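You operate a simulated robot arm through the tools that you are given. There is no shell and no other tool.

The job below is to be done with a simulated robot arm. You get a single attempt, and the scene is never put back.

TASK
Wipe the dust off the reflector, aim the orange sensor at it and teach it.
Fine: lime rag, back after; aim knob till the green lamp is lit; then the teach button. What is to be rubbed or washed off counts as gone when no trace of it is left.

It is judged by the outcome, as a careful person would: the job done as asked, and still so three seconds after it is handed in. It fails if anything else is knocked over, pushed out of place, dropped, spilled or broken.

THE ROBOT
A 7-joint arm with a two-finger parallel gripper, fixed in place. Base frame: the origin is at the foot of the arm, x ahead of it, y to its left, z up. Lengths are in m, angles in rad, forces in N, time in s.
With the tool pointing down near the work surface it reaches from about 0.34 to 0.76 m from the base axis. Its first joint turns from -2.007 to 2.007 rad. Payload 3.91 kg.
Tool frame: the origin (TCP) lies between the finger pads and is the grasp point; the fingertips stand 0.03 m ahead of it; z points along the fingers, y is the line along which they close. Largest opening 0.11 m; finger width 0.02, thickness 0.01; the body of the gripper, 0.048 by 0.112 m, starts 0.055 m behind the TCP.
Orientation is that of the tool frame in the base frame, as a unit quaternion [x, y, z, w]. With the fingers straight down and closing along the base's y, the tool's x points along the base's -x, its y along +y and its z along -z.

THE INTERFACE
- The arm moves only by the tool step_arm. Its argument "plan" is a list of rows, each an object (a shift or turn left out is 0, a gripper value left out holds the last) with "travel": the shift along the tool's x, y, z in m, a list of three; "angular": the turn, a rotation vector about the tool's x, y, z in rad, a list of three; "grip": the gripper command, from -1 (fully open) to 1 (shut), values between in proportion. In form: [{"travel": [x, y, z], "angular": [wx, wy, wz], "grip": grip}, ...]. A call has 1 to 20 rows; each row shifts and turns the commanded pose from where the row before left it, along the tool's axes as they then stand. Each row takes 0.2 s and may step no farther than 0.05 m and 0.15 rad from the row before; otherwise, or with a gripper value out of range, the whole call is refused. A pose out of reach is approached as far as the arm can. The call stops where the force on the tool passes 50 N (or 10 N more than at its start, if that is more) or the arm is blocked; 0.2 s more then pass. The fingers move at their own pace (about 0.108 m/s each) and stop on an object; they squeeze with about 39 N. The grip force told is the motor's: it shows also when the fingers shut on nothing. Time passes only in rows, and 0.2 s behind the last, so rows that do not move let the fingers close. The reply holds the time, the measured pose of the TCP, the force on the tool along the base axes, the opening and the grip force, in the units named above and with some noise, with the torque about the TCP (base axes, N m) and any sound that the robot's microphone picked up.
- Cameras (640 x 400 px; columns grow to the right, rows downward): "scene" is fixed at [0.413, 0.4944, 1.5884]; the picture's right is [-0.06, 1.00, 0.00], its down [0.86, 0.05, -0.51] and it looks along [-0.51, -0.03, -0.86] (base axes); focal length 214 px, centre (320, 200). "wrist" rides on the gripper at [0.072, 0.017, -0.103] in the tool frame; the picture's right is [-0.23, 0.97, 0.00], its down [-0.76, -0.18, -0.62] and it looks along [-0.61, -0.14, 0.78] (tool axes); focal length 222 px, centre (320, 200). There is no depth. A picture from a camera that has moved, and an enlarged one, comes with that camera's place and axes in the base frame and with its lens. The place of the scene camera against the robot may be out by one fixed shift of up to 0.025 m in any direction.
- camera(camera): a new picture of that camera. The clock stands still meanwhile.
- raise_lower(by): slides the trunk up (or, below 0, down) by that many m; the arm rides with it, the base frame stays. It gives what a move gives, with no picture.
- close_up(camera, box): a new picture of the part [left, top, right, bottom] of that camera's present view, enlarged. The clock stands still meanwhile.
- finish_job(): hands the job in; it is judged then, once.

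Nothing tells you positions but the pictures and the camera data. Unless the task says otherwise, let go and move clear before handing in.

The tools are called after ">>>" as name(argument=value, ...) on one line, values as JSON. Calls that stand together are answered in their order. step_arm: Moves the arm, as the interface text tells. Its arguments: {"type":"object","properties":{"plan":{"type":"array"}},"required":["plan"]} The other tools are called the same way: raise_lower (by) slides the trunk up or down; camera (camera) takes a picture; close_up (camera, box) takes an enlarged picture of a part of a camera's view; finish_job () hands the job in.

At the start:

```text
clock: 0.0
eef_pos: [0.0227, 0.4054, 1.3685]
tool_rot: [-0.001, 1.0, 0.0, 0.0]
wrist_force: [-0.5, -0.1, 0.8]
torque: [0.04, 0.03, 0.02]
grip_width: 0.11
gripper_force: 0.1
trunk travel left (down, up): [-0.9, 0.09]
```

scene: 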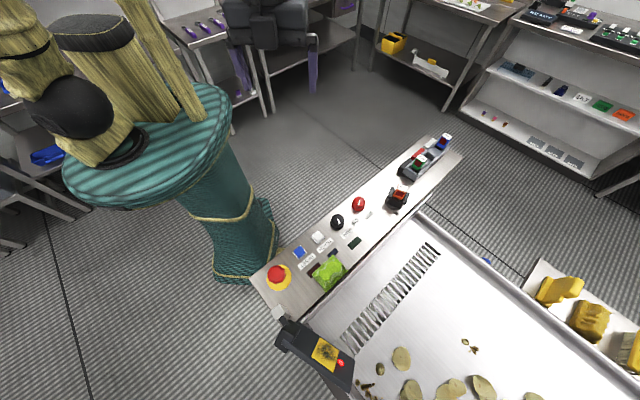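
wrist: 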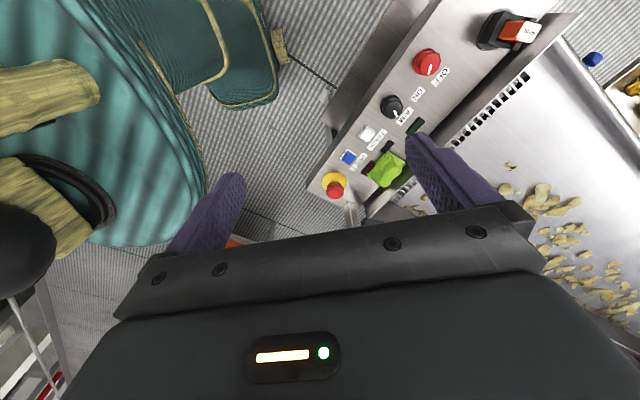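

I see a tilted machine panel with buttons, a lime rag and some sensors along a rail; the robot column is at left. I'll take close-ups to read the labels before moving.

>>> close_up(camera="scene", box=[240, 220, 400, 320])

>>> close_up(camera="scene", box=[340, 120, 500, 220])

>>> close_up(camera="scene", box=[240, 300, 400, 400])

>>> close_up(camera="wrist", box=[310, 100, 470, 200])

>>> close_up(camera="wrist", box=[380, 0, 620, 150])

```text
4.00 times, centred on (320, 270) of scene
camera zoom: at [0.413, 0.4944, 1.5884], right [-0.06, 1.0, 0.0], down [0.86, 0.05, -0.51], along [-0.51, -0.03, -0.86], focal length 858 px, centre (320, -80)
```

zoom: 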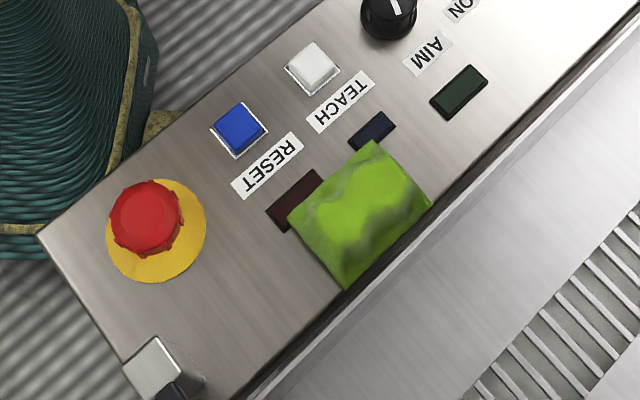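

```text
4.00 times, centred on (420, 170) of scene
camera zoom: at [0.413, 0.4944, 1.5884], right [-0.06, 1.0, 0.0], down [0.86, 0.05, -0.51], along [-0.51, -0.03, -0.86], focal length 858 px, centre (-80, 320)
```

zoom: 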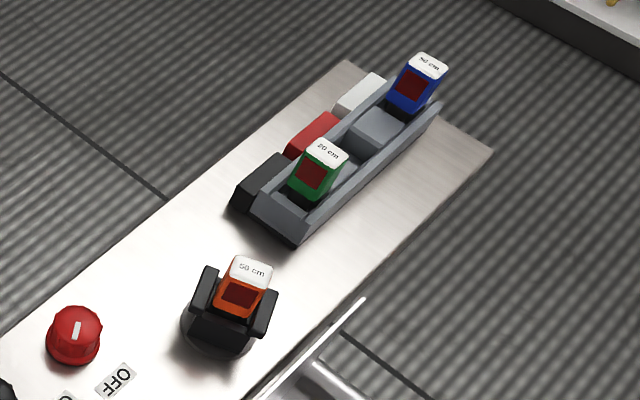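

```text
4.00 times, centred on (320, 350) of scene
camera zoom: at [0.413, 0.4944, 1.5884], right [-0.06, 1.0, 0.0], down [0.86, 0.05, -0.51], along [-0.51, -0.03, -0.86], focal length 858 px, centre (320, -400)
```

zoom: 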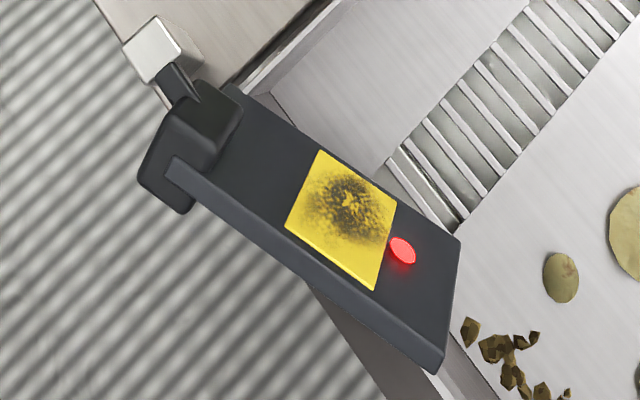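

```text
4.00 times, centred on (390, 150) of wrist
camera zoom: at [-0.0495, 0.4225, 1.4703], right [0.23, 0.97, 0.0], down [0.76, -0.18, 0.62], along [0.61, -0.14, -0.78], focal length 888 px, centre (40, 400)
```

zoom: 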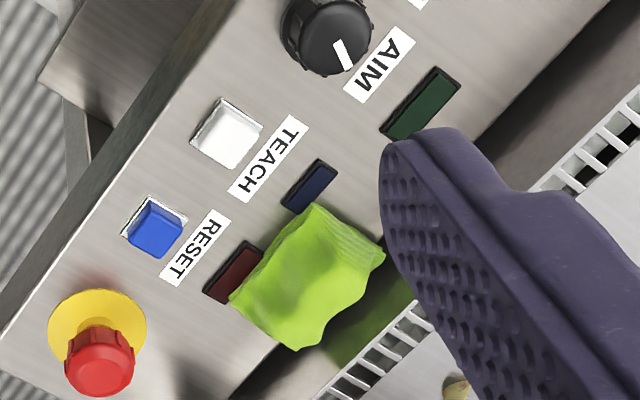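

```text
2.67 times, centred on (500, 75) of wrist
camera zoom: at [-0.0495, 0.4225, 1.4703], right [0.23, 0.97, 0.0], down [0.76, -0.18, 0.62], along [0.61, -0.14, -0.78], focal length 592 px, centre (-160, 533)
```

zoom: 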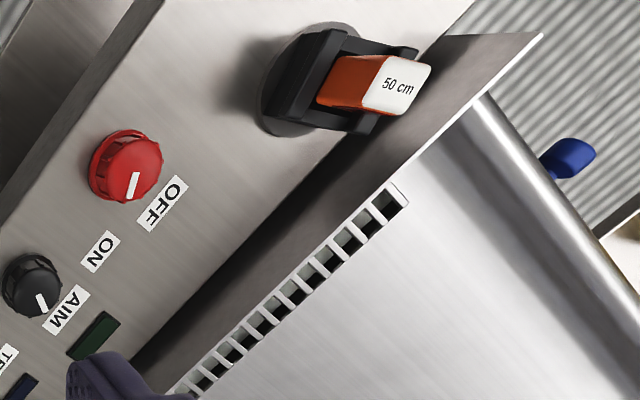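

The panel is level at about z 0.95, running diagonally. RESET, TEACH and AIM each sit by a lamp, with the red ON/OFF knob, the orange sensor further along, and the dusty yellow reflector on a bracket past the E-stop end. I'll shift the wrist camera to see the reflector and triangulate.

>>> step_arm(plan=[{"travel": [-0.04, 0.01, 0]}, {"travel": [-0.04, 0.01, 0]}, {"travel": [-0.04, 0.01, 0]}, {"travel": [-0.04, 0.01, 0]}, {}])

>>> camera(camera="wrist")

>>> camera(camera="scene")

```text
clock: 1.2
eef_pos: [0.1804, 0.4457, 1.3685]
tool_rot: [0.001, 1.0, -0.001, -0.001]
wrist_force: [0.7, -0.2, -0.1]
torque: [0.02, -0.04, 0.01]
grip_width: 0.1102
gripper_force: 0.1
trunk travel left (down, up): [-0.9, 0.09]
```

```text
taken
camera wrist: at [0.1092, 0.4634, 1.4702], right [0.23, 0.97, 0.0], down [0.76, -0.18, 0.62], along [0.61, -0.14, -0.78], focal length 222 px, centre (320, 200)
```

wrist: 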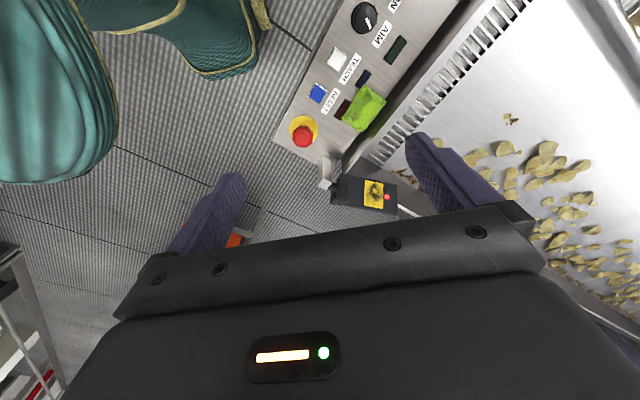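

```text
taken
```

scene: 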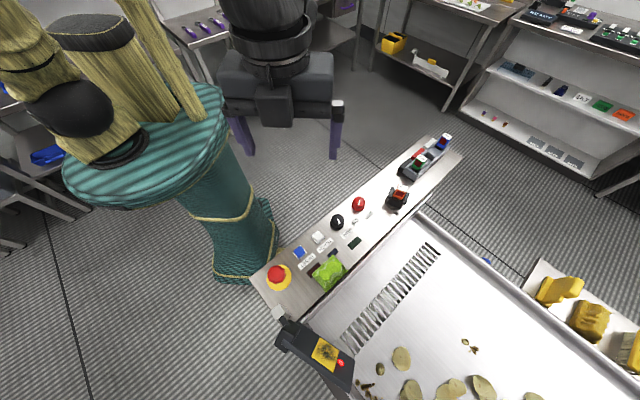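

The reflector plate sits on a small board below the bracket; I'll enlarge both views for triangulation.

>>> close_up(camera="wrist", box=[280, 130, 440, 230])

>>> close_up(camera="wrist", box=[280, 0, 440, 100])

>>> close_up(camera="scene", box=[260, 300, 360, 400])

```text
4.00 times, centred on (360, 180) of wrist
camera zoom: at [0.1092, 0.4634, 1.4702], right [0.23, 0.97, 0.0], down [0.76, -0.18, 0.62], along [0.61, -0.14, -0.78], focal length 888 px, centre (160, 280)
```

zoom: 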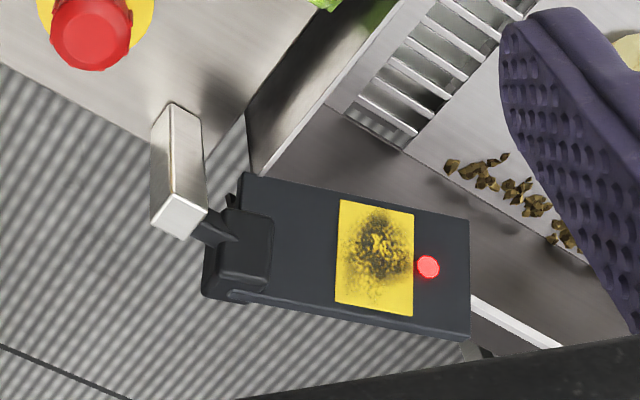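

```text
4.00 times, centred on (360, 50) of wrist
camera zoom: at [0.1092, 0.4634, 1.4702], right [0.23, 0.97, 0.0], down [0.76, -0.18, 0.62], along [0.61, -0.14, -0.78], focal length 888 px, centre (160, 800)
```

zoom: 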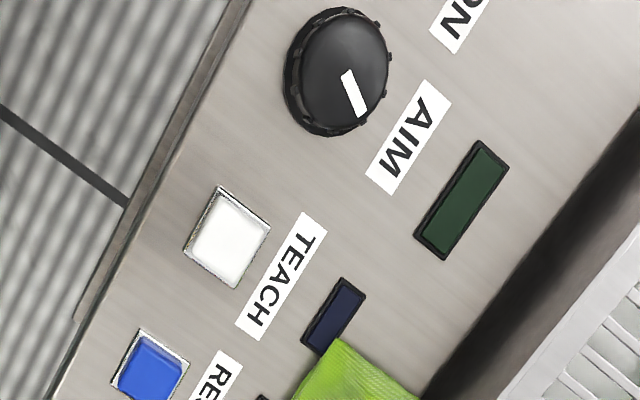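

```text
4.00 times, centred on (310, 350) of scene
camera zoom: at [0.413, 0.4944, 1.5884], right [-0.06, 1.0, 0.0], down [0.86, 0.05, -0.51], along [-0.51, -0.03, -0.86], focal length 858 px, centre (360, -400)
```

zoom: 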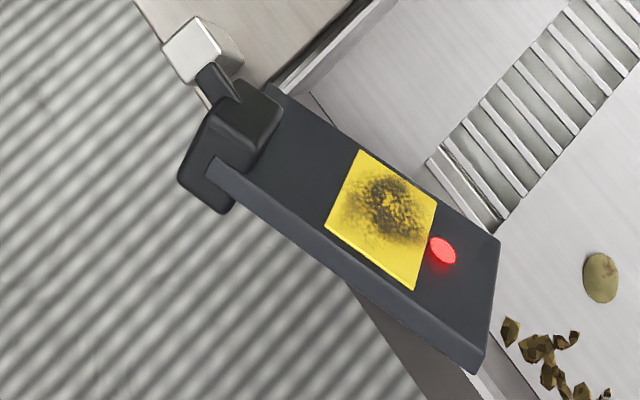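

The reflector plate is centred near (0.453, 0.516, 1.047), tilted back and facing the sensor. The red beam spot is just off its right edge, and the rag is near (0.275, 0.522, 0.97) on the panel. I'll move over the rag with the gripper yawed to the panel for a closer look.

>>> step_arm(plan=[{"travel": [-0.015, 0.028, 0.02]}, {"travel": [-0.015, 0.028, 0.03]}, {"travel": [-0.014, 0.027, 0.035]}, {"travel": [-0.014, 0.027, 0.035]}, {"angular": [0, 0, 0.146], "travel": [0, 0, 0.03]}, {"angular": [0, 0, 0.146], "travel": [0, 0, 0.02]}, {"angular": [0, 0, 0.146]}, {"angular": [0, 0, 0.146]}, {"angular": [0, 0, 0.146]}, {}])

>>> camera(camera="wrist")

>>> camera(camera="scene")

```text
clock: 3.4
eef_pos: [0.2406, 0.5535, 1.1978]
tool_rot: [0.357, 0.934, 0.0, 0.001]
wrist_force: [-0.6, -0.4, -0.2]
torque: [0.02, -0.01, 0.02]
grip_width: 0.1099
gripper_force: 0.0
trunk travel left (down, up): [-0.9, 0.09]
```

```text
taken
camera wrist: at [0.1991, 0.6158, 1.3001], right [0.82, 0.57, 0.0], down [0.45, -0.64, 0.62], along [0.36, -0.51, -0.78], focal length 222 px, centre (320, 200)
```

wrist: 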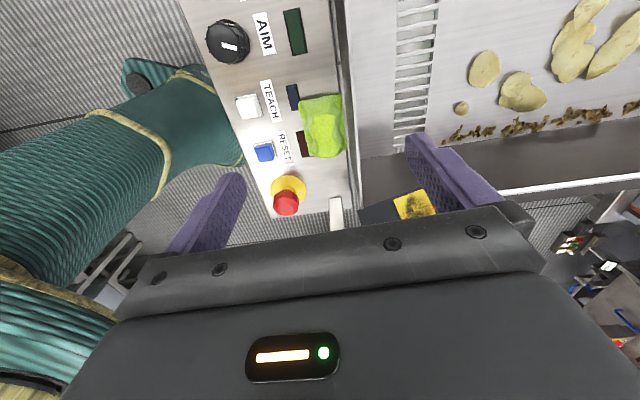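

```text
taken
```

scene: 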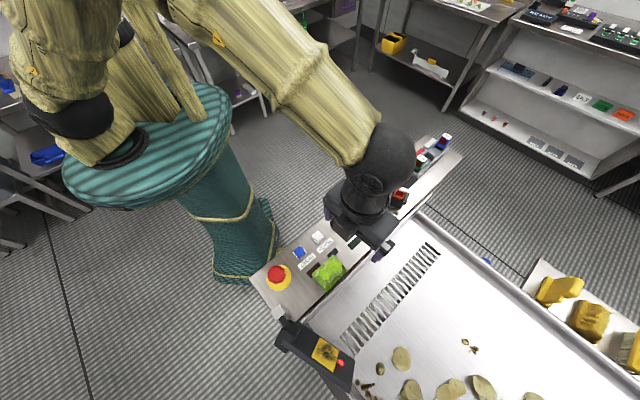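

The rag is clear in view now, next to the AIM/TEACH/RESET lamps and the chute edge. I'll zoom in on it to get its extents.

>>> close_up(camera="wrist", box=[240, 80, 400, 180])

>>> close_up(camera="scene", box=[290, 240, 370, 290])

>>> close_up(camera="wrist", box=[320, 170, 480, 270])

```text
4.00 times, centred on (320, 130) of wrist
camera zoom: at [0.1991, 0.6158, 1.3001], right [0.82, 0.57, 0.0], down [0.45, -0.64, 0.62], along [0.36, -0.51, -0.78], focal length 888 px, centre (320, 480)
```

zoom: 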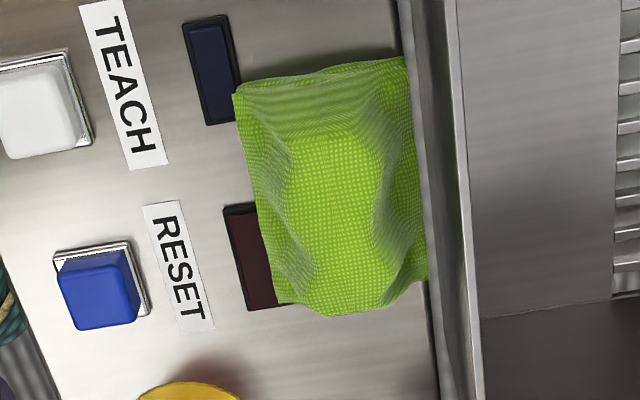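

```text
8.00 times, centred on (330, 265) of scene
camera zoom: at [0.413, 0.4944, 1.5884], right [-0.06, 1.0, 0.0], down [0.86, 0.05, -0.51], along [-0.51, -0.03, -0.86], focal length 1716 px, centre (240, -320)
```

zoom: 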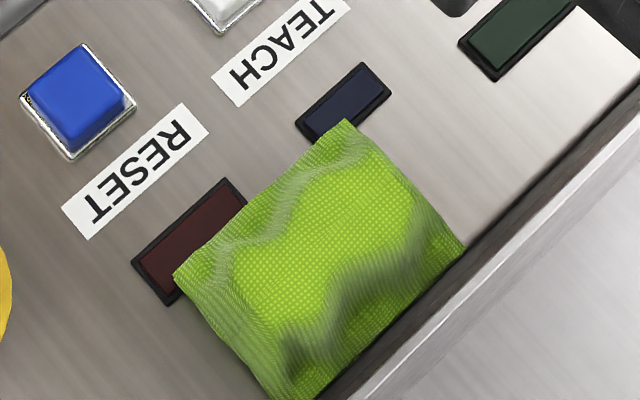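

```text
4.00 times, centred on (400, 220) of wrist
camera zoom: at [0.1991, 0.6158, 1.3001], right [0.82, 0.57, 0.0], down [0.45, -0.64, 0.62], along [0.36, -0.51, -0.78], focal length 888 px, centre (0, 120)
```

zoom: 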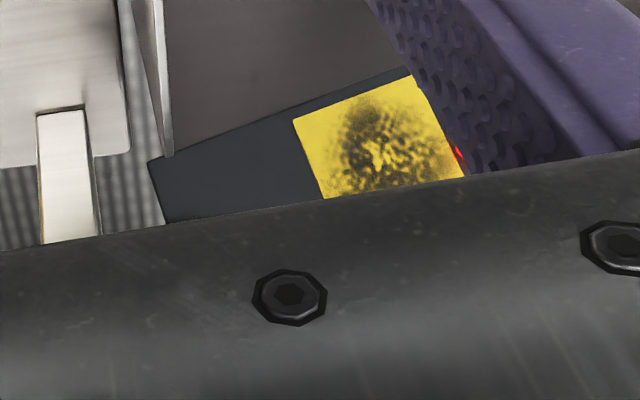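

The rag is about 0.06 × 0.08 m with a central hump, aligned at about 45° with the panel and centred near (0.2765, 0.519). I'll move above it with the fingers partly open and check the alignment.

>>> step_arm(plan=[{"angular": [0, 0, 0.055], "grip": -0.4545}, {"travel": [-0.0245, 0, 0.03]}, {"travel": [-0.0245, 0, 0.03]}, {"travel": [0, 0, 0.04]}, {"travel": [0, 0, 0.03]}, {}])

>>> camera(camera="wrist")

>>> close_up(camera="scene", box=[260, 200, 420, 300])

```text
clock: 4.8
eef_pos: [0.2747, 0.5206, 1.0683]
tool_rot: [0.382, 0.924, 0.0, 0.0]
wrist_force: [0.7, 0.8, 0.1]
torque: [-0.03, 0.06, -0.01]
grip_width: 0.08
gripper_force: 0.2
trunk travel left (down, up): [-0.9, 0.09]
```

```text
taken
camera wrist: at [0.236, 0.5854, 1.1705], right [0.85, 0.53, 0.0], down [0.41, -0.66, 0.62], along [0.33, -0.53, -0.78], focal length 222 px, centre (320, 200)
```

wrist: 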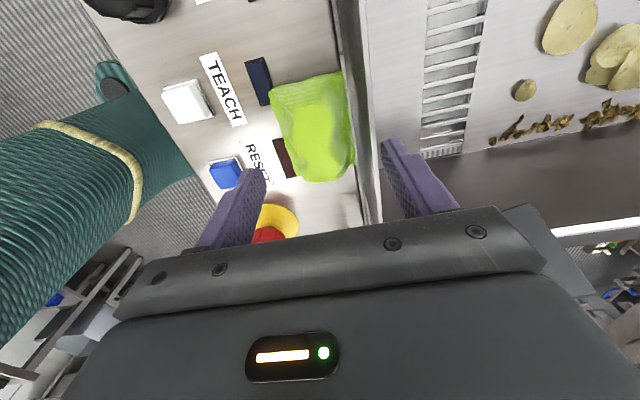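

```text
4.00 times, centred on (340, 250) of scene
camera zoom: at [0.413, 0.4944, 1.5884], right [-0.06, 1.0, 0.0], down [0.86, 0.05, -0.51], along [-0.51, -0.03, -0.86], focal length 858 px, centre (240, 0)
```

zoom: 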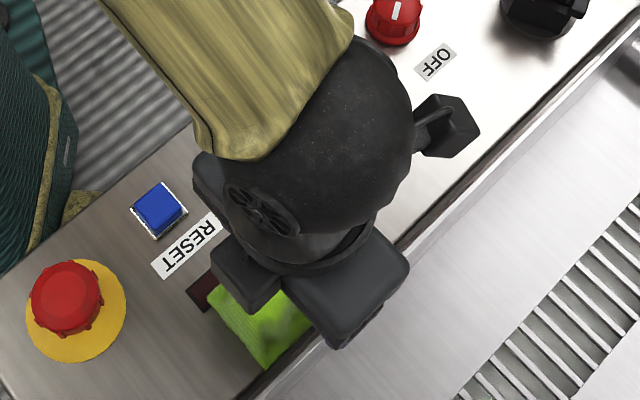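

The rag lies centred between the fingers, within about 3 mm. I'll descend to a fingertip height of about 0.978 and check contact.

>>> step_arm(plan=[{"travel": [-0.001, -0.002, 0.02]}, {"travel": [0, 0, 0.02]}, {"travel": [0, 0, 0.01]}, {"travel": [0, 0, 0.008]}, {}])

>>> camera(camera="wrist")

```text
clock: 5.3
eef_pos: [0.2771, 0.5225, 1.0521]
tool_rot: [0.383, 0.924, 0.009, 0.001]
wrist_force: [-4.9, -15.1, 27.6]
torque: [0.07, -0.75, -0.15]
grip_width: 0.0726
gripper_force: 0.0
trunk travel left (down, up): [-0.9, 0.09]
stopped in row 2: the force on the tool passed its limit at 61 N (the readings are from after the stop); the commanded pose is now the measured one
```

```text
taken
camera wrist: at [0.2374, 0.5843, 1.1545], right [0.85, 0.53, 0.02], down [0.41, -0.67, 0.62], along [0.34, -0.52, -0.79], focal length 222 px, centre (320, 200)
```

wrist: 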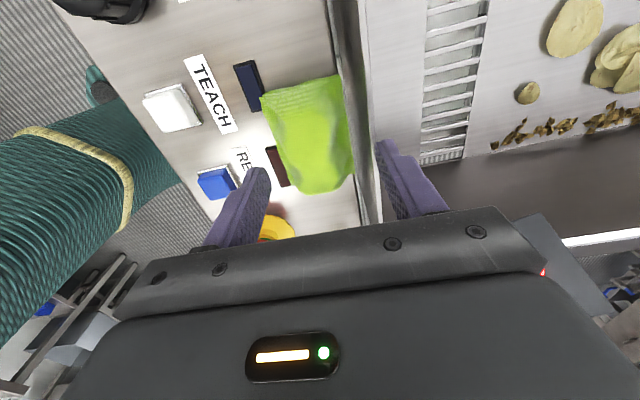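

The right-hand fingertip landed on the chute's side wall, which stands about 5 cm above the panel right beside the rag. I'll lift off, straighten the tool and look again to pick a better grasp direction.

>>> step_arm(plan=[{"travel": [0, 0, -0.03]}, {"travel": [0, 0, -0.04], "angular": [0.0174, -0.005, 0]}, {"travel": [0, 0, -0.04]}, {}])

>>> camera(camera="scene")

>>> close_up(camera="wrist", box=[240, 60, 400, 160])

```text
clock: 6.3
eef_pos: [0.278, 0.5223, 1.1586]
tool_rot: [0.383, 0.924, -0.001, 0.0]
wrist_force: [0.4, -0.3, -0.2]
torque: [-0.01, 0.0, 0.01]
grip_width: 0.0802
gripper_force: 0.1
trunk travel left (down, up): [-0.9, 0.09]
```

```text
taken
```

scene: 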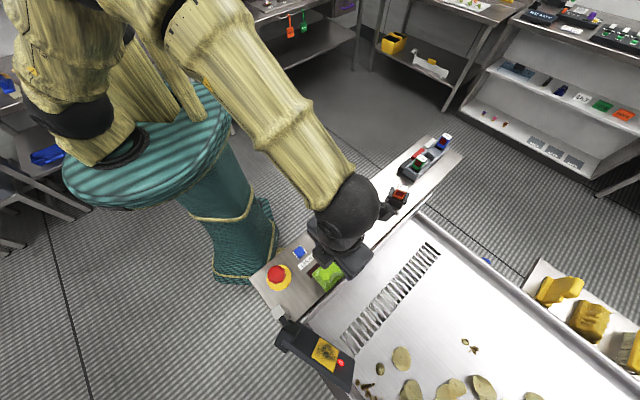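

```text
4.00 times, centred on (320, 110) of wrist
camera zoom: at [0.2382, 0.5877, 1.26], right [0.85, 0.53, 0.0], down [0.41, -0.66, 0.62], along [0.33, -0.53, -0.78], focal length 888 px, centre (320, 560)
```

zoom: 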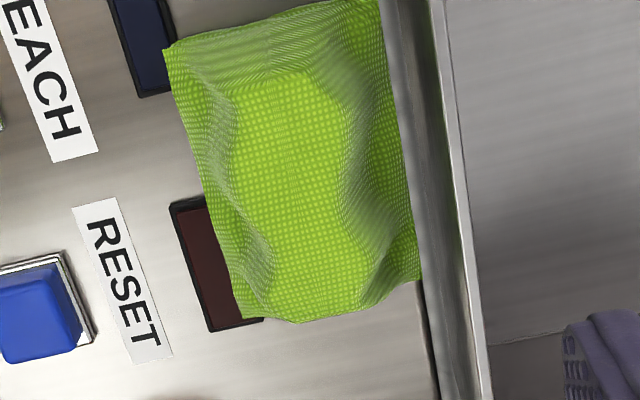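

The wall's top inner edge is about 4 cm from the rag's ridge line, so there is room for a narrower opening. I'll shift slightly toward the buttons, open to 0.052 m to straddle the ridge and descend.

>>> step_arm(plan=[{"travel": [-0.001, -0.012, 0.02], "grip": 0.0545}, {"travel": [0, 0, 0.035]}, {"travel": [0, 0, 0.03]}, {}])

>>> close_up(camera="wrist", box=[200, 60, 440, 210])

```text
clock: 7.3
eef_pos: [0.2683, 0.5131, 1.0746]
tool_rot: [0.382, 0.924, -0.001, 0.0]
wrist_force: [0.3, -0.9, 0.6]
torque: [-0.02, -0.01, 0.01]
grip_width: 0.0521
gripper_force: 0.1
trunk travel left (down, up): [-0.9, 0.09]
```

```text
2.67 times, centred on (320, 135) of wrist
camera zoom: at [0.2297, 0.5769, 1.1757], right [0.85, 0.53, 0.0], down [0.41, -0.66, 0.62], along [0.33, -0.53, -0.78], focal length 592 px, centre (320, 373)
```

zoom: 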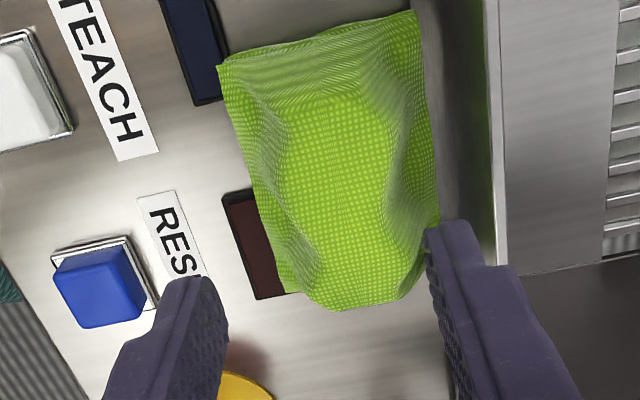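

Fingers clear the wall's lip. Descending to straddle the ridge.

>>> step_arm(plan=[{"travel": [0, 0, 0.025]}, {"travel": [0, 0, 0.015]}, {"travel": [0, 0, 0.01]}, {"travel": [0, 0, 0.006]}, {"travel": [0, 0, 0.004]}, {}])

>>> camera(camera="wrist")

```text
clock: 8.7
eef_pos: [0.2682, 0.5123, 1.0137]
tool_rot: [0.383, 0.924, 0.0, 0.0]
wrist_force: [-0.1, -0.6, -0.3]
torque: [0.0, -0.01, -0.01]
grip_width: 0.0517
gripper_force: 0.0
trunk travel left (down, up): [-0.9, 0.09]
```

```text
taken
camera wrist: at [0.2302, 0.5769, 1.1152], right [0.85, 0.53, 0.0], down [0.41, -0.66, 0.62], along [0.33, -0.53, -0.78], focal length 222 px, centre (320, 200)
```

wrist: 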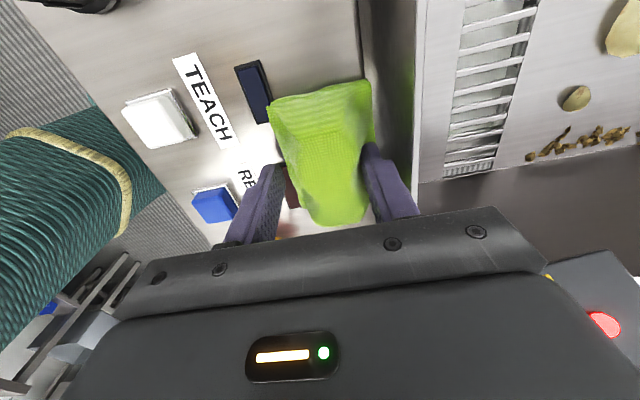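

No contact, with the ridge between the fingers. Closing on the rag.

>>> step_arm(plan=[{"travel": [0, 0, 0.003]}, {"grip": 1}, {}, {}, {}])

>>> close_up(camera="wrist", box=[200, 60, 440, 210])

```text
clock: 9.9
eef_pos: [0.2692, 0.5125, 1.0114]
tool_rot: [0.383, 0.924, 0.0, 0.0]
wrist_force: [1.2, 1.2, 10.8]
torque: [0.28, 0.19, 0.0]
grip_width: 0.0211
gripper_force: 38.5
trunk travel left (down, up): [-0.9, 0.09]
```

```text
2.67 times, centred on (320, 135) of wrist
camera zoom: at [0.2305, 0.5765, 1.1136], right [0.85, 0.53, 0.0], down [0.41, -0.66, 0.62], along [0.33, -0.53, -0.78], focal length 592 px, centre (320, 373)
```

zoom: 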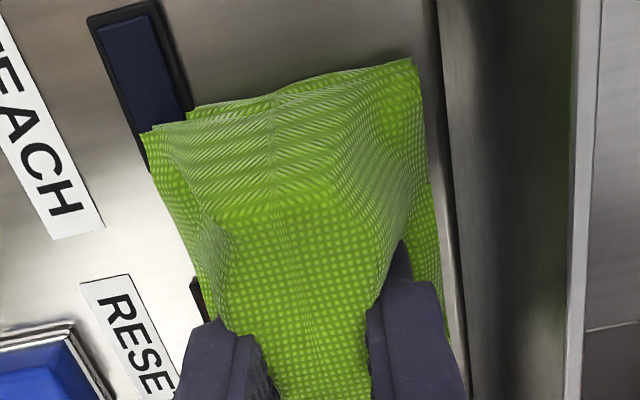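

The rag is gripped (ridge about 21 mm at 38 N). Lifting and checking it's held.

>>> step_arm(plan=[{"travel": [0, 0, -0.02]}, {"travel": [0, 0, -0.04]}, {"travel": [0, 0, -0.04]}, {"travel": [0, 0, -0.04]}, {"travel": [0.02, 0, 0], "angular": [0, 0, -0.13]}, {"travel": [0.02, 0, 0], "angular": [0, 0, -0.135]}, {}])

>>> camera(camera="wrist")

>>> camera(camera="scene")

```text
clock: 11.5
eef_pos: [0.2394, 0.5401, 1.1505]
tool_rot: [0.256, 0.967, 0.0, 0.001]
wrist_force: [0.2, 0.0, -0.3]
torque: [-0.04, 0.01, -0.01]
grip_width: 0.0
gripper_force: 37.7
trunk travel left (down, up): [-0.9, 0.09]
```

```text
taken
camera wrist: at [0.1853, 0.5919, 1.2521], right [0.68, 0.73, 0.0], down [0.57, -0.53, 0.62], along [0.46, -0.43, -0.78], focal length 222 px, centre (320, 200)
```

wrist: 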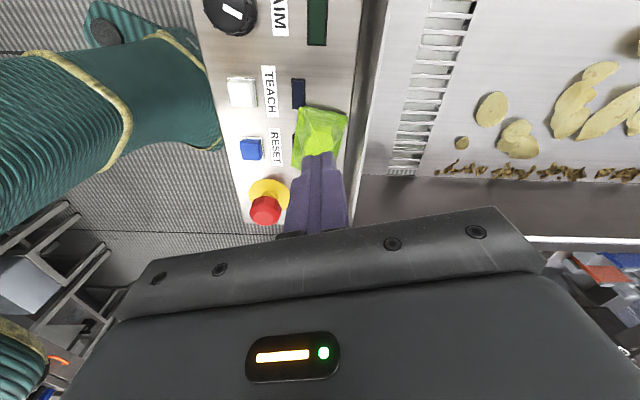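

```text
taken
```

scene: 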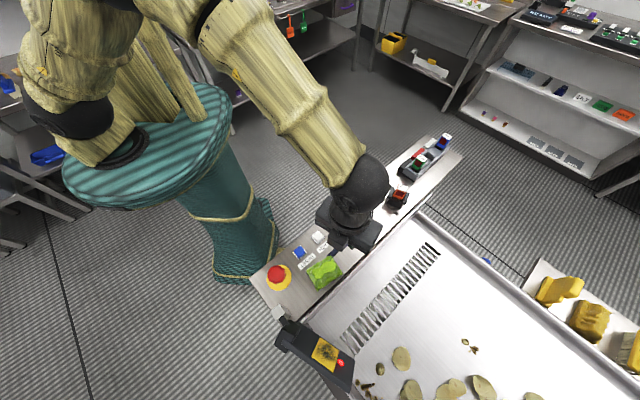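

The rag slipped out of the grip, so the pinch was too shallow on its ridge. I'll check how it lies now before regrasping lower.

>>> close_up(camera="wrist", box=[240, 80, 400, 180])

>>> close_up(camera="scene", box=[290, 240, 370, 290])

```text
4.00 times, centred on (320, 130) of wrist
camera zoom: at [0.1853, 0.5919, 1.2521], right [0.68, 0.73, 0.0], down [0.57, -0.53, 0.62], along [0.46, -0.43, -0.78], focal length 888 px, centre (320, 480)
```

zoom: 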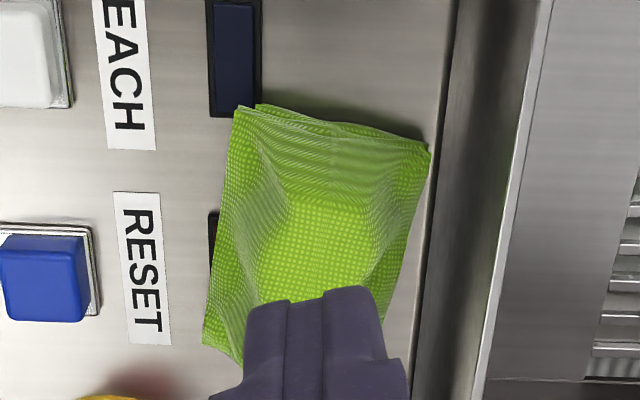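

```text
8.00 times, centred on (330, 265) of scene
camera zoom: at [0.413, 0.4944, 1.5884], right [-0.06, 1.0, 0.0], down [0.86, 0.05, -0.51], along [-0.51, -0.03, -0.86], focal length 1716 px, centre (240, -320)
```

zoom: 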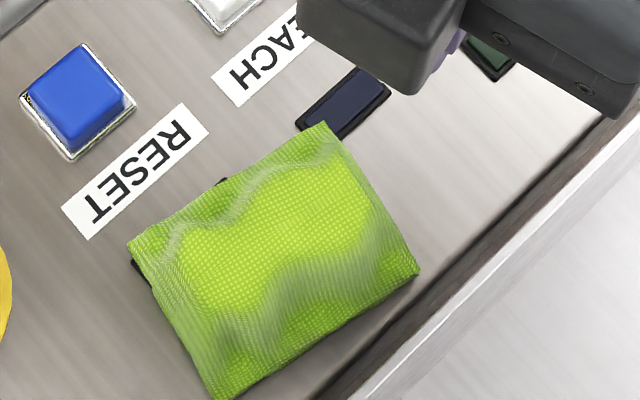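

The rag is still on the panel, now turned about 0.19 rad and roughly 1.5 cm from its start. I'll realign to it and come down with a deeper straddle.

>>> step_arm(plan=[{"angular": [0, 0, 0.113], "grip": -0.02}, {"angular": [0, 0, 0.113]}, {"angular": [0, 0, 0.113]}, {"angular": [0, 0, 0.113]}, {"travel": [-0.027, 0.0045, 0.03]}, {"travel": [-0.0265, 0.0044, 0.04]}, {}])

>>> close_up(camera="wrist", box=[200, 60, 440, 210])

```text
clock: 13.1
eef_pos: [0.2748, 0.4999, 1.0793]
tool_rot: [0.467, 0.884, 0.0, -0.001]
wrist_force: [0.1, -0.3, -0.1]
torque: [0.02, 0.01, 0.01]
grip_width: 0.056
gripper_force: 0.1
trunk travel left (down, up): [-0.9, 0.09]
```

```text
2.67 times, centred on (320, 135) of wrist
camera zoom: at [0.2488, 0.5702, 1.1796], right [0.93, 0.36, 0.0], down [0.28, -0.73, 0.62], along [0.22, -0.58, -0.78], focal length 592 px, centre (320, 373)
```

zoom: 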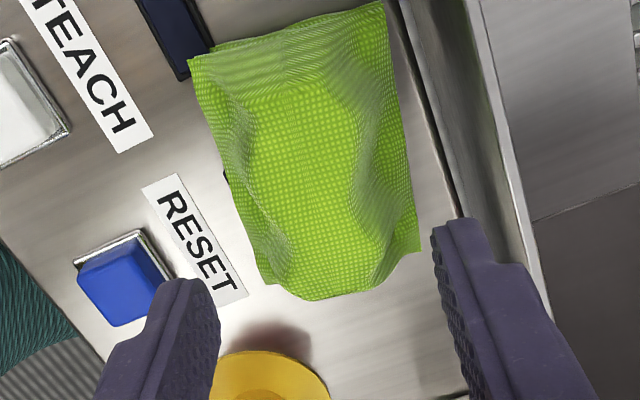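

The ridge is aligned with the fingers. Descending in small steps toward the panel surface.

>>> step_arm(plan=[{"travel": [0.004, 0, 0.03]}, {"travel": [0, 0, 0.02]}, {"travel": [0, 0, 0.012]}, {"travel": [0, 0, 0.006]}, {"travel": [0, 0, 0.003]}, {}])

```text
clock: 14.5
eef_pos: [0.2745, 0.5042, 1.0118]
tool_rot: [0.467, 0.884, 0.001, 0.001]
wrist_force: [-0.1, 1.6, 17.1]
torque: [-0.28, 0.42, -0.05]
grip_width: 0.056
gripper_force: 0.1
trunk travel left (down, up): [-0.9, 0.09]
```

The left fingertip is resting lightly on the lamp/rag flange, so this is as deep as it goes. Closing here and lifting only a little to test the hold.

>>> step_arm(plan=[{"grip": 1}, {}, {}, {}, {}])

>>> close_up(camera="wrist", box=[200, 60, 440, 210])

>>> step_arm(plan=[{"travel": [0, 0, -0.005]}, {"travel": [0, 0, -0.005]}, {"travel": [0, 0, -0.01]}, {}])

>>> close_up(camera="wrist", box=[200, 60, 440, 210])

```text
clock: 15.7
eef_pos: [0.2737, 0.5028, 1.012]
tool_rot: [0.467, 0.884, 0.001, 0.0]
wrist_force: [-1.1, -0.1, 31.2]
torque: [-0.09, 0.08, 0.0]
grip_width: 0.021
gripper_force: 38.9
trunk travel left (down, up): [-0.9, 0.09]
```

```text
2.67 times, centred on (320, 135) of wrist
camera zoom: at [0.2472, 0.5735, 1.1134], right [0.93, 0.36, 0.0], down [0.28, -0.73, 0.62], along [0.23, -0.58, -0.78], focal length 592 px, centre (320, 373)
```

zoom: 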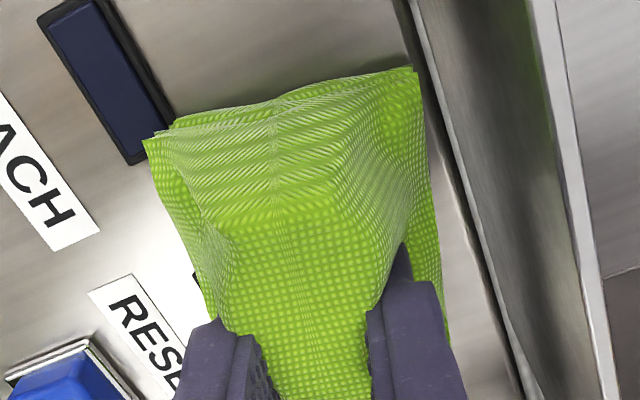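

```text
clock: 16.7
eef_pos: [0.2737, 0.5046, 1.0292]
tool_rot: [0.468, 0.884, -0.002, 0.001]
wrist_force: [0.0, 0.0, -0.7]
torque: [-0.02, 0.03, -0.02]
grip_width: 0.0208
gripper_force: 38.4
trunk travel left (down, up): [-0.9, 0.09]
```

```text
2.67 times, centred on (320, 135) of wrist
camera zoom: at [0.2476, 0.5742, 1.1302], right [0.93, 0.36, 0.0], down [0.28, -0.73, 0.62], along [0.22, -0.58, -0.78], focal length 592 px, centre (320, 373)
```

zoom: 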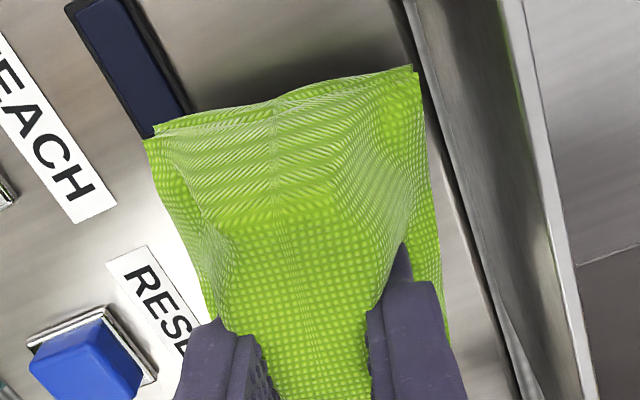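

The rag lifted with the fingers this time. I'll raise slowly and watch whether the grip width stays at 0.021.

>>> step_arm(plan=[{"travel": [0, 0, -0.01]}, {"travel": [0, 0, -0.01]}, {"travel": [0, 0, -0.01]}, {"travel": [0, 0, -0.01]}, {"travel": [0, 0, -0.01]}, {}])

>>> close_up(camera="wrist", box=[200, 60, 440, 210])

>>> camera(camera="scene")

```text
clock: 18.1
eef_pos: [0.2739, 0.5034, 1.0787]
tool_rot: [0.467, 0.884, -0.001, 0.0]
wrist_force: [0.4, -0.4, -0.9]
torque: [0.0, -0.01, 0.02]
grip_width: 0.0212
gripper_force: 38.7
trunk travel left (down, up): [-0.9, 0.09]
```

```text
2.67 times, centred on (320, 135) of wrist
camera zoom: at [0.2479, 0.5739, 1.1799], right [0.93, 0.36, 0.0], down [0.28, -0.73, 0.62], along [0.22, -0.58, -0.78], focal length 592 px, centre (320, 373)
```

zoom: 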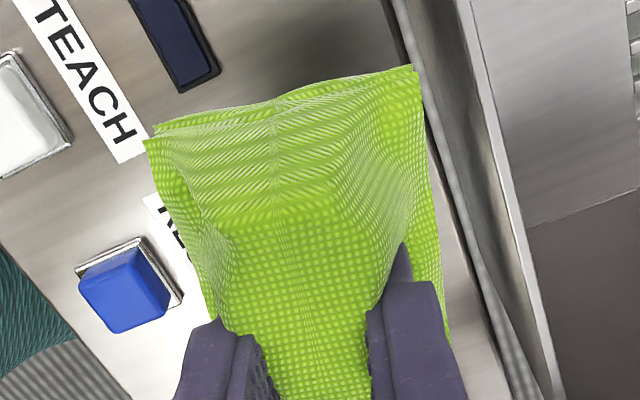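

```text
taken
```

scene: 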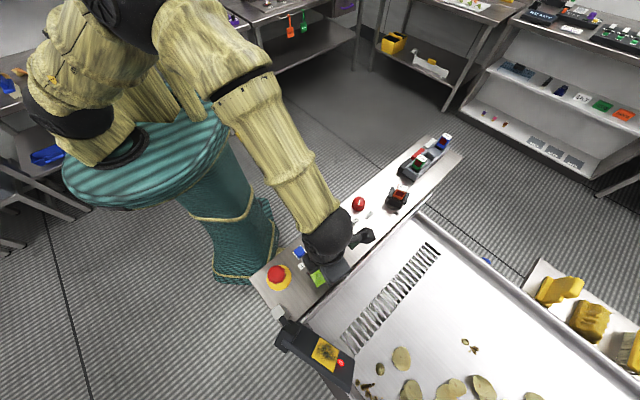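

The grip is holding. I'll raise further and move away from the panel slowly, then yaw and begin to tilt so the rag faces the plate.

>>> step_arm(plan=[{"travel": [0, 0, -0.02]}, {"travel": [0, 0, -0.02]}, {"travel": [0, 0, -0.02]}, {"travel": [0, 0, -0.02]}, {"travel": [0.015, 0.015, 0], "angular": [0, 0, -0.09]}, {"travel": [0.015, 0.015, 0], "angular": [0, 0, -0.09]}, {"travel": [0.01, 0.015, 0], "angular": [0, 0, -0.09]}, {"travel": [0, 0.01, 0], "angular": [0, 0, -0.09]}, {"travel": [0, 0.01, 0], "angular": [0, 0, -0.09]}, {}])

>>> camera(camera="wrist")

```text
clock: 20.3
eef_pos: [0.2952, 0.5782, 1.1586]
tool_rot: [0.258, 0.966, -0.001, 0.0]
wrist_force: [-0.2, 0.2, -1.4]
torque: [0.01, -0.02, -0.01]
grip_width: 0.021
gripper_force: 39.4
trunk travel left (down, up): [-0.9, 0.09]
```

```text
taken
camera wrist: at [0.2417, 0.6306, 1.2608], right [0.68, 0.73, 0.0], down [0.57, -0.53, 0.62], along [0.46, -0.43, -0.78], focal length 222 px, centre (320, 200)
```

wrist: 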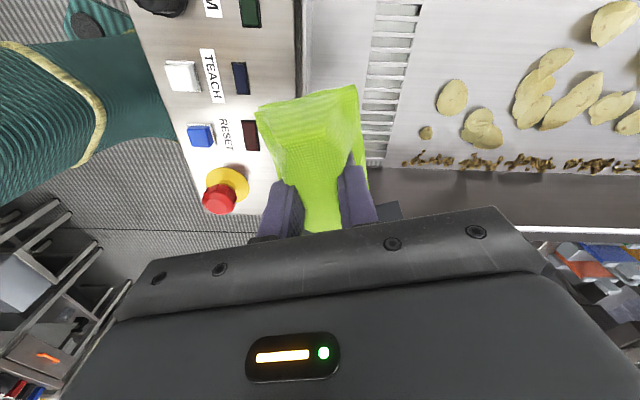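

Rag held steady. Tilting the tool toward the plate now.

>>> step_arm(plan=[{"angular": [0, -0.1, 0]}, {"angular": [0, -0.12, 0]}, {"angular": [0, -0.12, 0]}, {"angular": [0, -0.12, 0]}, {"angular": [0, -0.12, 0]}, {"angular": [0, -0.12, 0]}, {"angular": [0, -0.12, 0]}, {"angular": [0, -0.12, 0]}, {"angular": [0, -0.11, 0]}, {}])

>>> camera(camera="wrist")

>>> camera(camera="scene")

```text
clock: 22.5
eef_pos: [0.2954, 0.5783, 1.1597]
tool_rot: [0.223, 0.836, -0.13, 0.485]
wrist_force: [0.1, 0.5, 0.2]
torque: [0.0, 0.01, -0.01]
grip_width: 0.0212
gripper_force: 38.9
trunk travel left (down, up): [-0.9, 0.09]
```

```text
taken
camera wrist: at [0.1953, 0.6572, 1.146], right [0.58, 0.79, 0.2], down [-0.23, -0.07, 0.97], along [0.78, -0.61, 0.14], focal length 222 px, centre (320, 200)
```

wrist: 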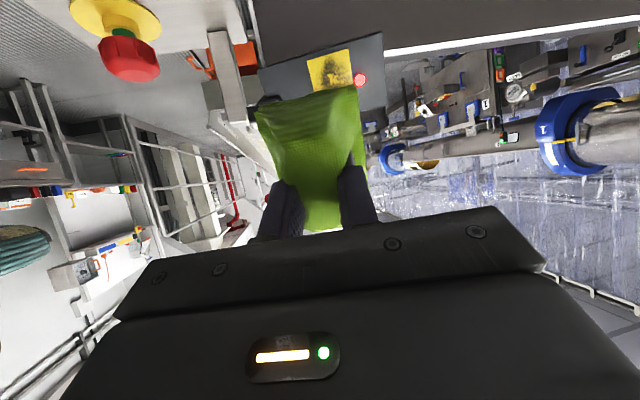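

```text
taken
```

scene: 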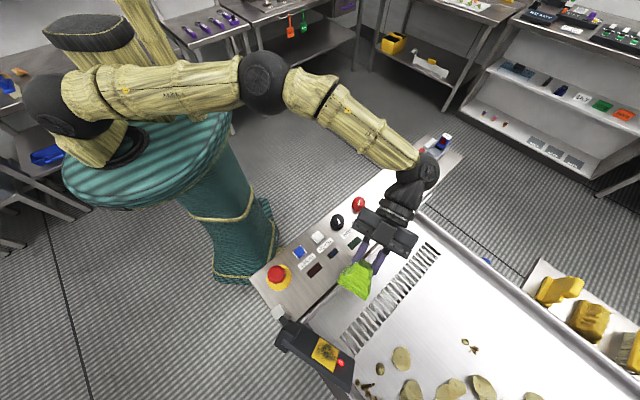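

The tool now points along the plate's normal. I'll zoom in on the plate to refine its position from this pose.

>>> close_up(camera="wrist", box=[240, 20, 400, 120])

>>> close_up(camera="scene", box=[280, 300, 380, 400])

```text
4.00 times, centred on (320, 70) of wrist
camera zoom: at [0.1953, 0.6572, 1.146], right [0.58, 0.79, 0.2], down [-0.23, -0.07, 0.97], along [0.78, -0.61, 0.14], focal length 888 px, centre (320, 720)
```

zoom: 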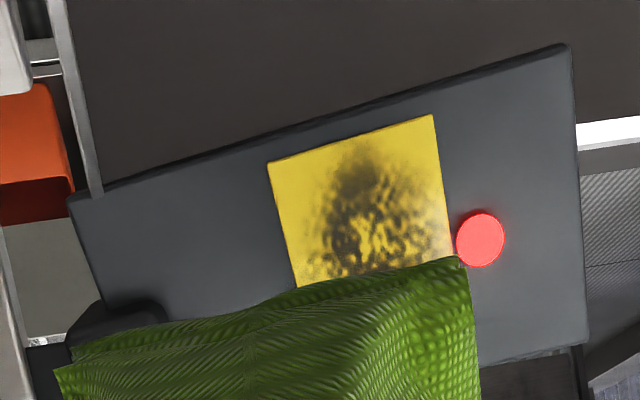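

```text
4.00 times, centred on (330, 350) of scene
camera zoom: at [0.413, 0.4944, 1.5884], right [-0.06, 1.0, 0.0], down [0.86, 0.05, -0.51], along [-0.51, -0.03, -0.86], focal length 858 px, centre (280, -400)
```

zoom: 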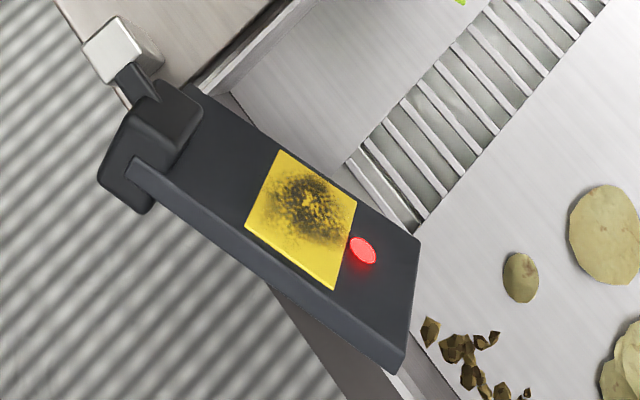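

Refined: plate centre is about (0.4485, 0.5155, 1.051), tilted 32° from vertical, with its left-right direction (0.446, 0.895). I'll fine-align and approach to about 3 cm from contact.

>>> step_arm(plan=[{"angular": [-0.052, 0, -0.03]}, {"angular": [0, 0.035, 0]}, {"travel": [0.001, 0.0024, 0.025]}, {"travel": [0.001, 0.0024, 0.025]}, {"travel": [0.001, 0.0024, 0.025]}, {"travel": [0.001, 0.0024, 0.025]}, {"travel": [0.0012, 0.0025, 0.0277]}, {}, {}])

>>> camera(camera="wrist")

>>> camera(camera="scene")

```text
clock: 24.5
eef_pos: [0.395, 0.5429, 1.0879]
tool_rot: [0.199, 0.851, -0.111, 0.473]
wrist_force: [-0.5, 0.3, -0.7]
torque: [-0.01, -0.02, 0.01]
grip_width: 0.0209
gripper_force: 38.9
trunk travel left (down, up): [-0.9, 0.09]
```

```text
taken
camera wrist: at [0.2908, 0.6158, 1.0794], right [0.54, 0.82, 0.19], down [-0.19, -0.1, 0.98], along [0.82, -0.56, 0.1], focal length 222 px, centre (320, 200)
```

wrist: 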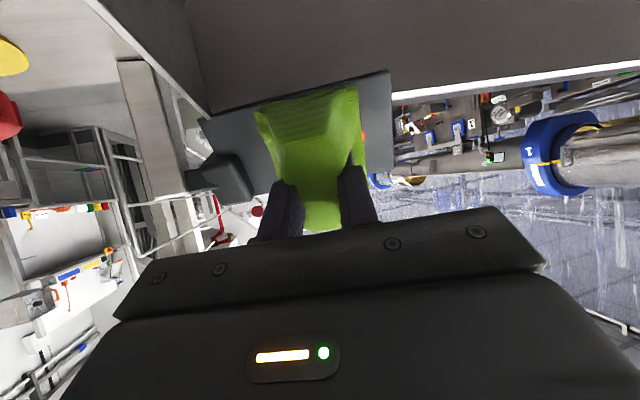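

```text
taken
```

scene: 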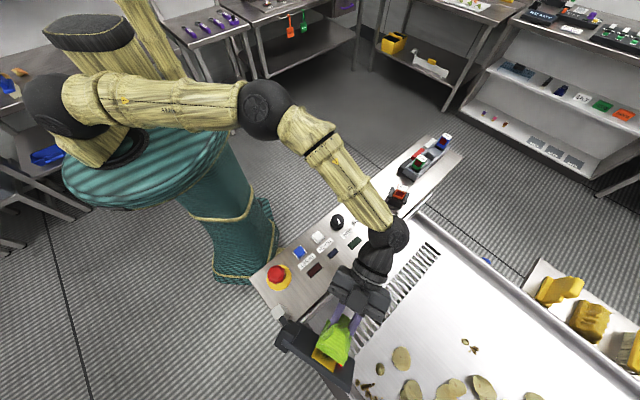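

The rag is about 3 cm in front of the plate. Advancing gently until contact.

>>> step_arm(plan=[{"travel": [0, 0, 0.012]}, {"travel": [0, 0, 0.008]}, {"travel": [0, 0, 0.004]}, {"travel": [0, 0, 0.003]}, {}])

>>> close_up(camera="scene", box=[260, 300, 420, 400])

>>> close_up(camera="wrist", box=[200, 50, 440, 200])

```text
clock: 25.7
eef_pos: [0.4124, 0.5342, 1.0757]
tool_rot: [0.199, 0.85, -0.111, 0.474]
wrist_force: [-13.1, 9.9, 11.6]
torque: [-0.75, -0.57, -0.35]
grip_width: 0.021
gripper_force: 39.3
trunk travel left (down, up): [-0.9, 0.09]
```

```text
4.00 times, centred on (340, 350) of scene
camera zoom: at [0.413, 0.4944, 1.5884], right [-0.06, 1.0, 0.0], down [0.86, 0.05, -0.51], along [-0.51, -0.03, -0.86], focal length 858 px, centre (240, -400)
```

zoom: 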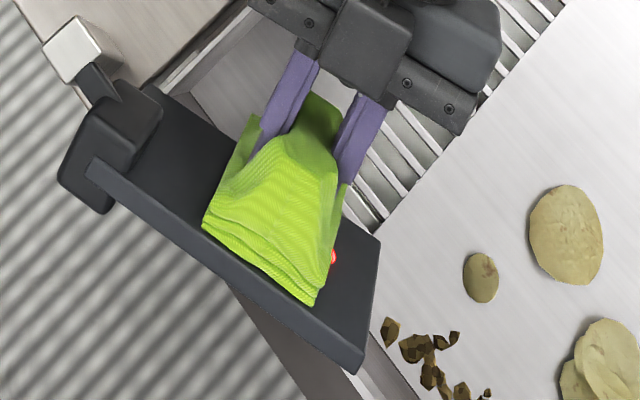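

```text
2.67 times, centred on (320, 125) of wrist
camera zoom: at [0.3078, 0.6066, 1.0666], right [0.54, 0.82, 0.19], down [-0.2, -0.1, 0.98], along [0.82, -0.56, 0.1], focal length 592 px, centre (320, 400)
```

zoom: 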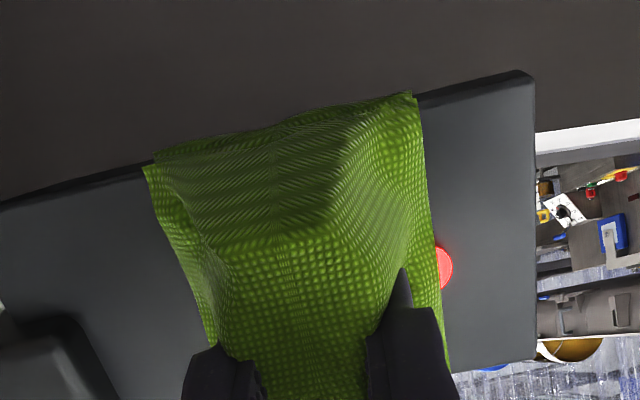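

In contact at about 20 N, with the rag covering the plate. I'll rub with slow short strokes across and along the slope.

>>> step_arm(plan=[{"travel": [0, 0.006, -0.001]}, {"travel": [0, 0.007, 0]}, {"travel": [0, 0.007, 0]}, {"travel": [0, -0.008, 0]}, {"travel": [0, -0.008, 0]}, {"travel": [0, -0.008, 0]}, {"travel": [0, -0.008, 0]}, {"travel": [0, -0.008, 0]}, {"travel": [0, 0.01, 0]}, {"travel": [0, 0.01, 0]}, {}])

>>> close_up(camera="scene", box=[260, 300, 420, 400])

```text
clock: 28.1
eef_pos: [0.4107, 0.5326, 1.076]
tool_rot: [0.199, 0.85, -0.112, 0.474]
wrist_force: [-19.6, 1.8, 10.6]
torque: [-0.47, -0.71, -0.68]
grip_width: 0.0214
gripper_force: 39.1
trunk travel left (down, up): [-0.9, 0.09]
```

```text
4.00 times, centred on (340, 350) of scene
camera zoom: at [0.413, 0.4944, 1.5884], right [-0.06, 1.0, 0.0], down [0.86, 0.05, -0.51], along [-0.51, -0.03, -0.86], focal length 858 px, centre (240, -400)
```

zoom: 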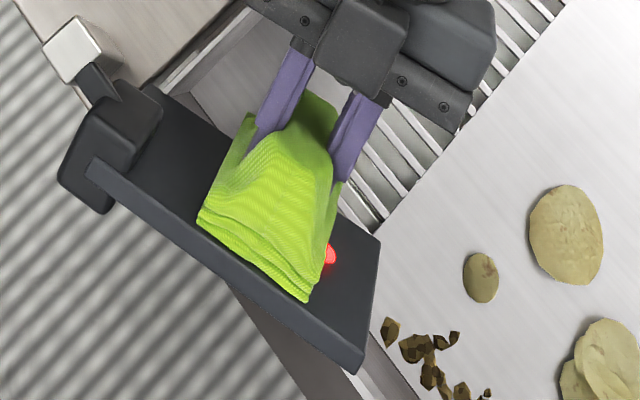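

The rag is still held and the board hasn't moved. Now strokes along the slope, then back off to inspect.

>>> step_arm(plan=[{"travel": [0.007, 0, 0]}, {"travel": [0.007, 0, 0]}, {"travel": [-0.008, 0.003, 0]}, {"travel": [-0.008, 0.003, 0]}, {"travel": [-0.008, 0.004, 0]}, {"travel": [-0.006, 0, 0]}, {"travel": [0.008, -0.007, 0]}, {"travel": [0.008, -0.007, 0]}, {"travel": [0, 0.004, 0]}, {"travel": [0, 0, -0.02]}, {"travel": [0.01, 0, -0.03]}, {"travel": [0.02, 0, -0.03]}, {"travel": [0, 0, -0.03]}, {}])

>>> close_up(camera="scene", box=[290, 330, 370, 380])

>>> camera(camera="wrist")

```text
clock: 31.1
eef_pos: [0.3191, 0.5799, 1.105]
tool_rot: [0.2, 0.851, -0.113, 0.472]
wrist_force: [-0.4, 0.0, -0.7]
torque: [0.01, 0.03, 0.03]
grip_width: 0.0212
gripper_force: 38.9
trunk travel left (down, up): [-0.9, 0.09]
```

```text
8.00 times, centred on (330, 355) of scene
camera zoom: at [0.413, 0.4944, 1.5884], right [-0.06, 1.0, 0.0], down [0.86, 0.05, -0.51], along [-0.51, -0.03, -0.86], focal length 1716 px, centre (240, -1040)
```

zoom: 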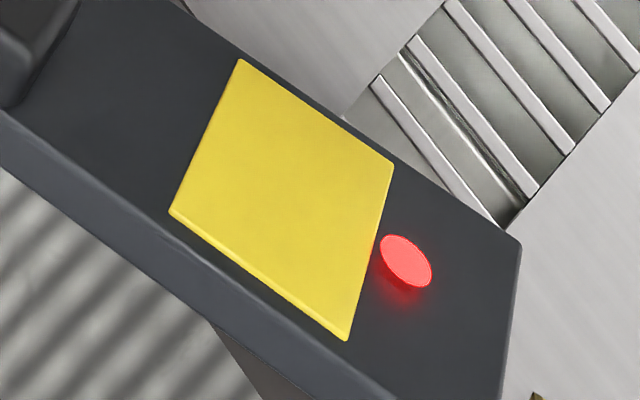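

```text
taken
camera wrist: at [0.2155, 0.653, 1.0962], right [0.54, 0.82, 0.19], down [-0.19, -0.1, 0.98], along [0.82, -0.57, 0.1], focal length 222 px, centre (320, 200)
```

wrist: 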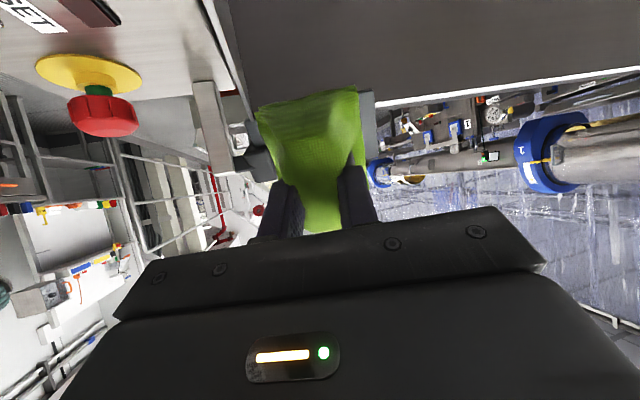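

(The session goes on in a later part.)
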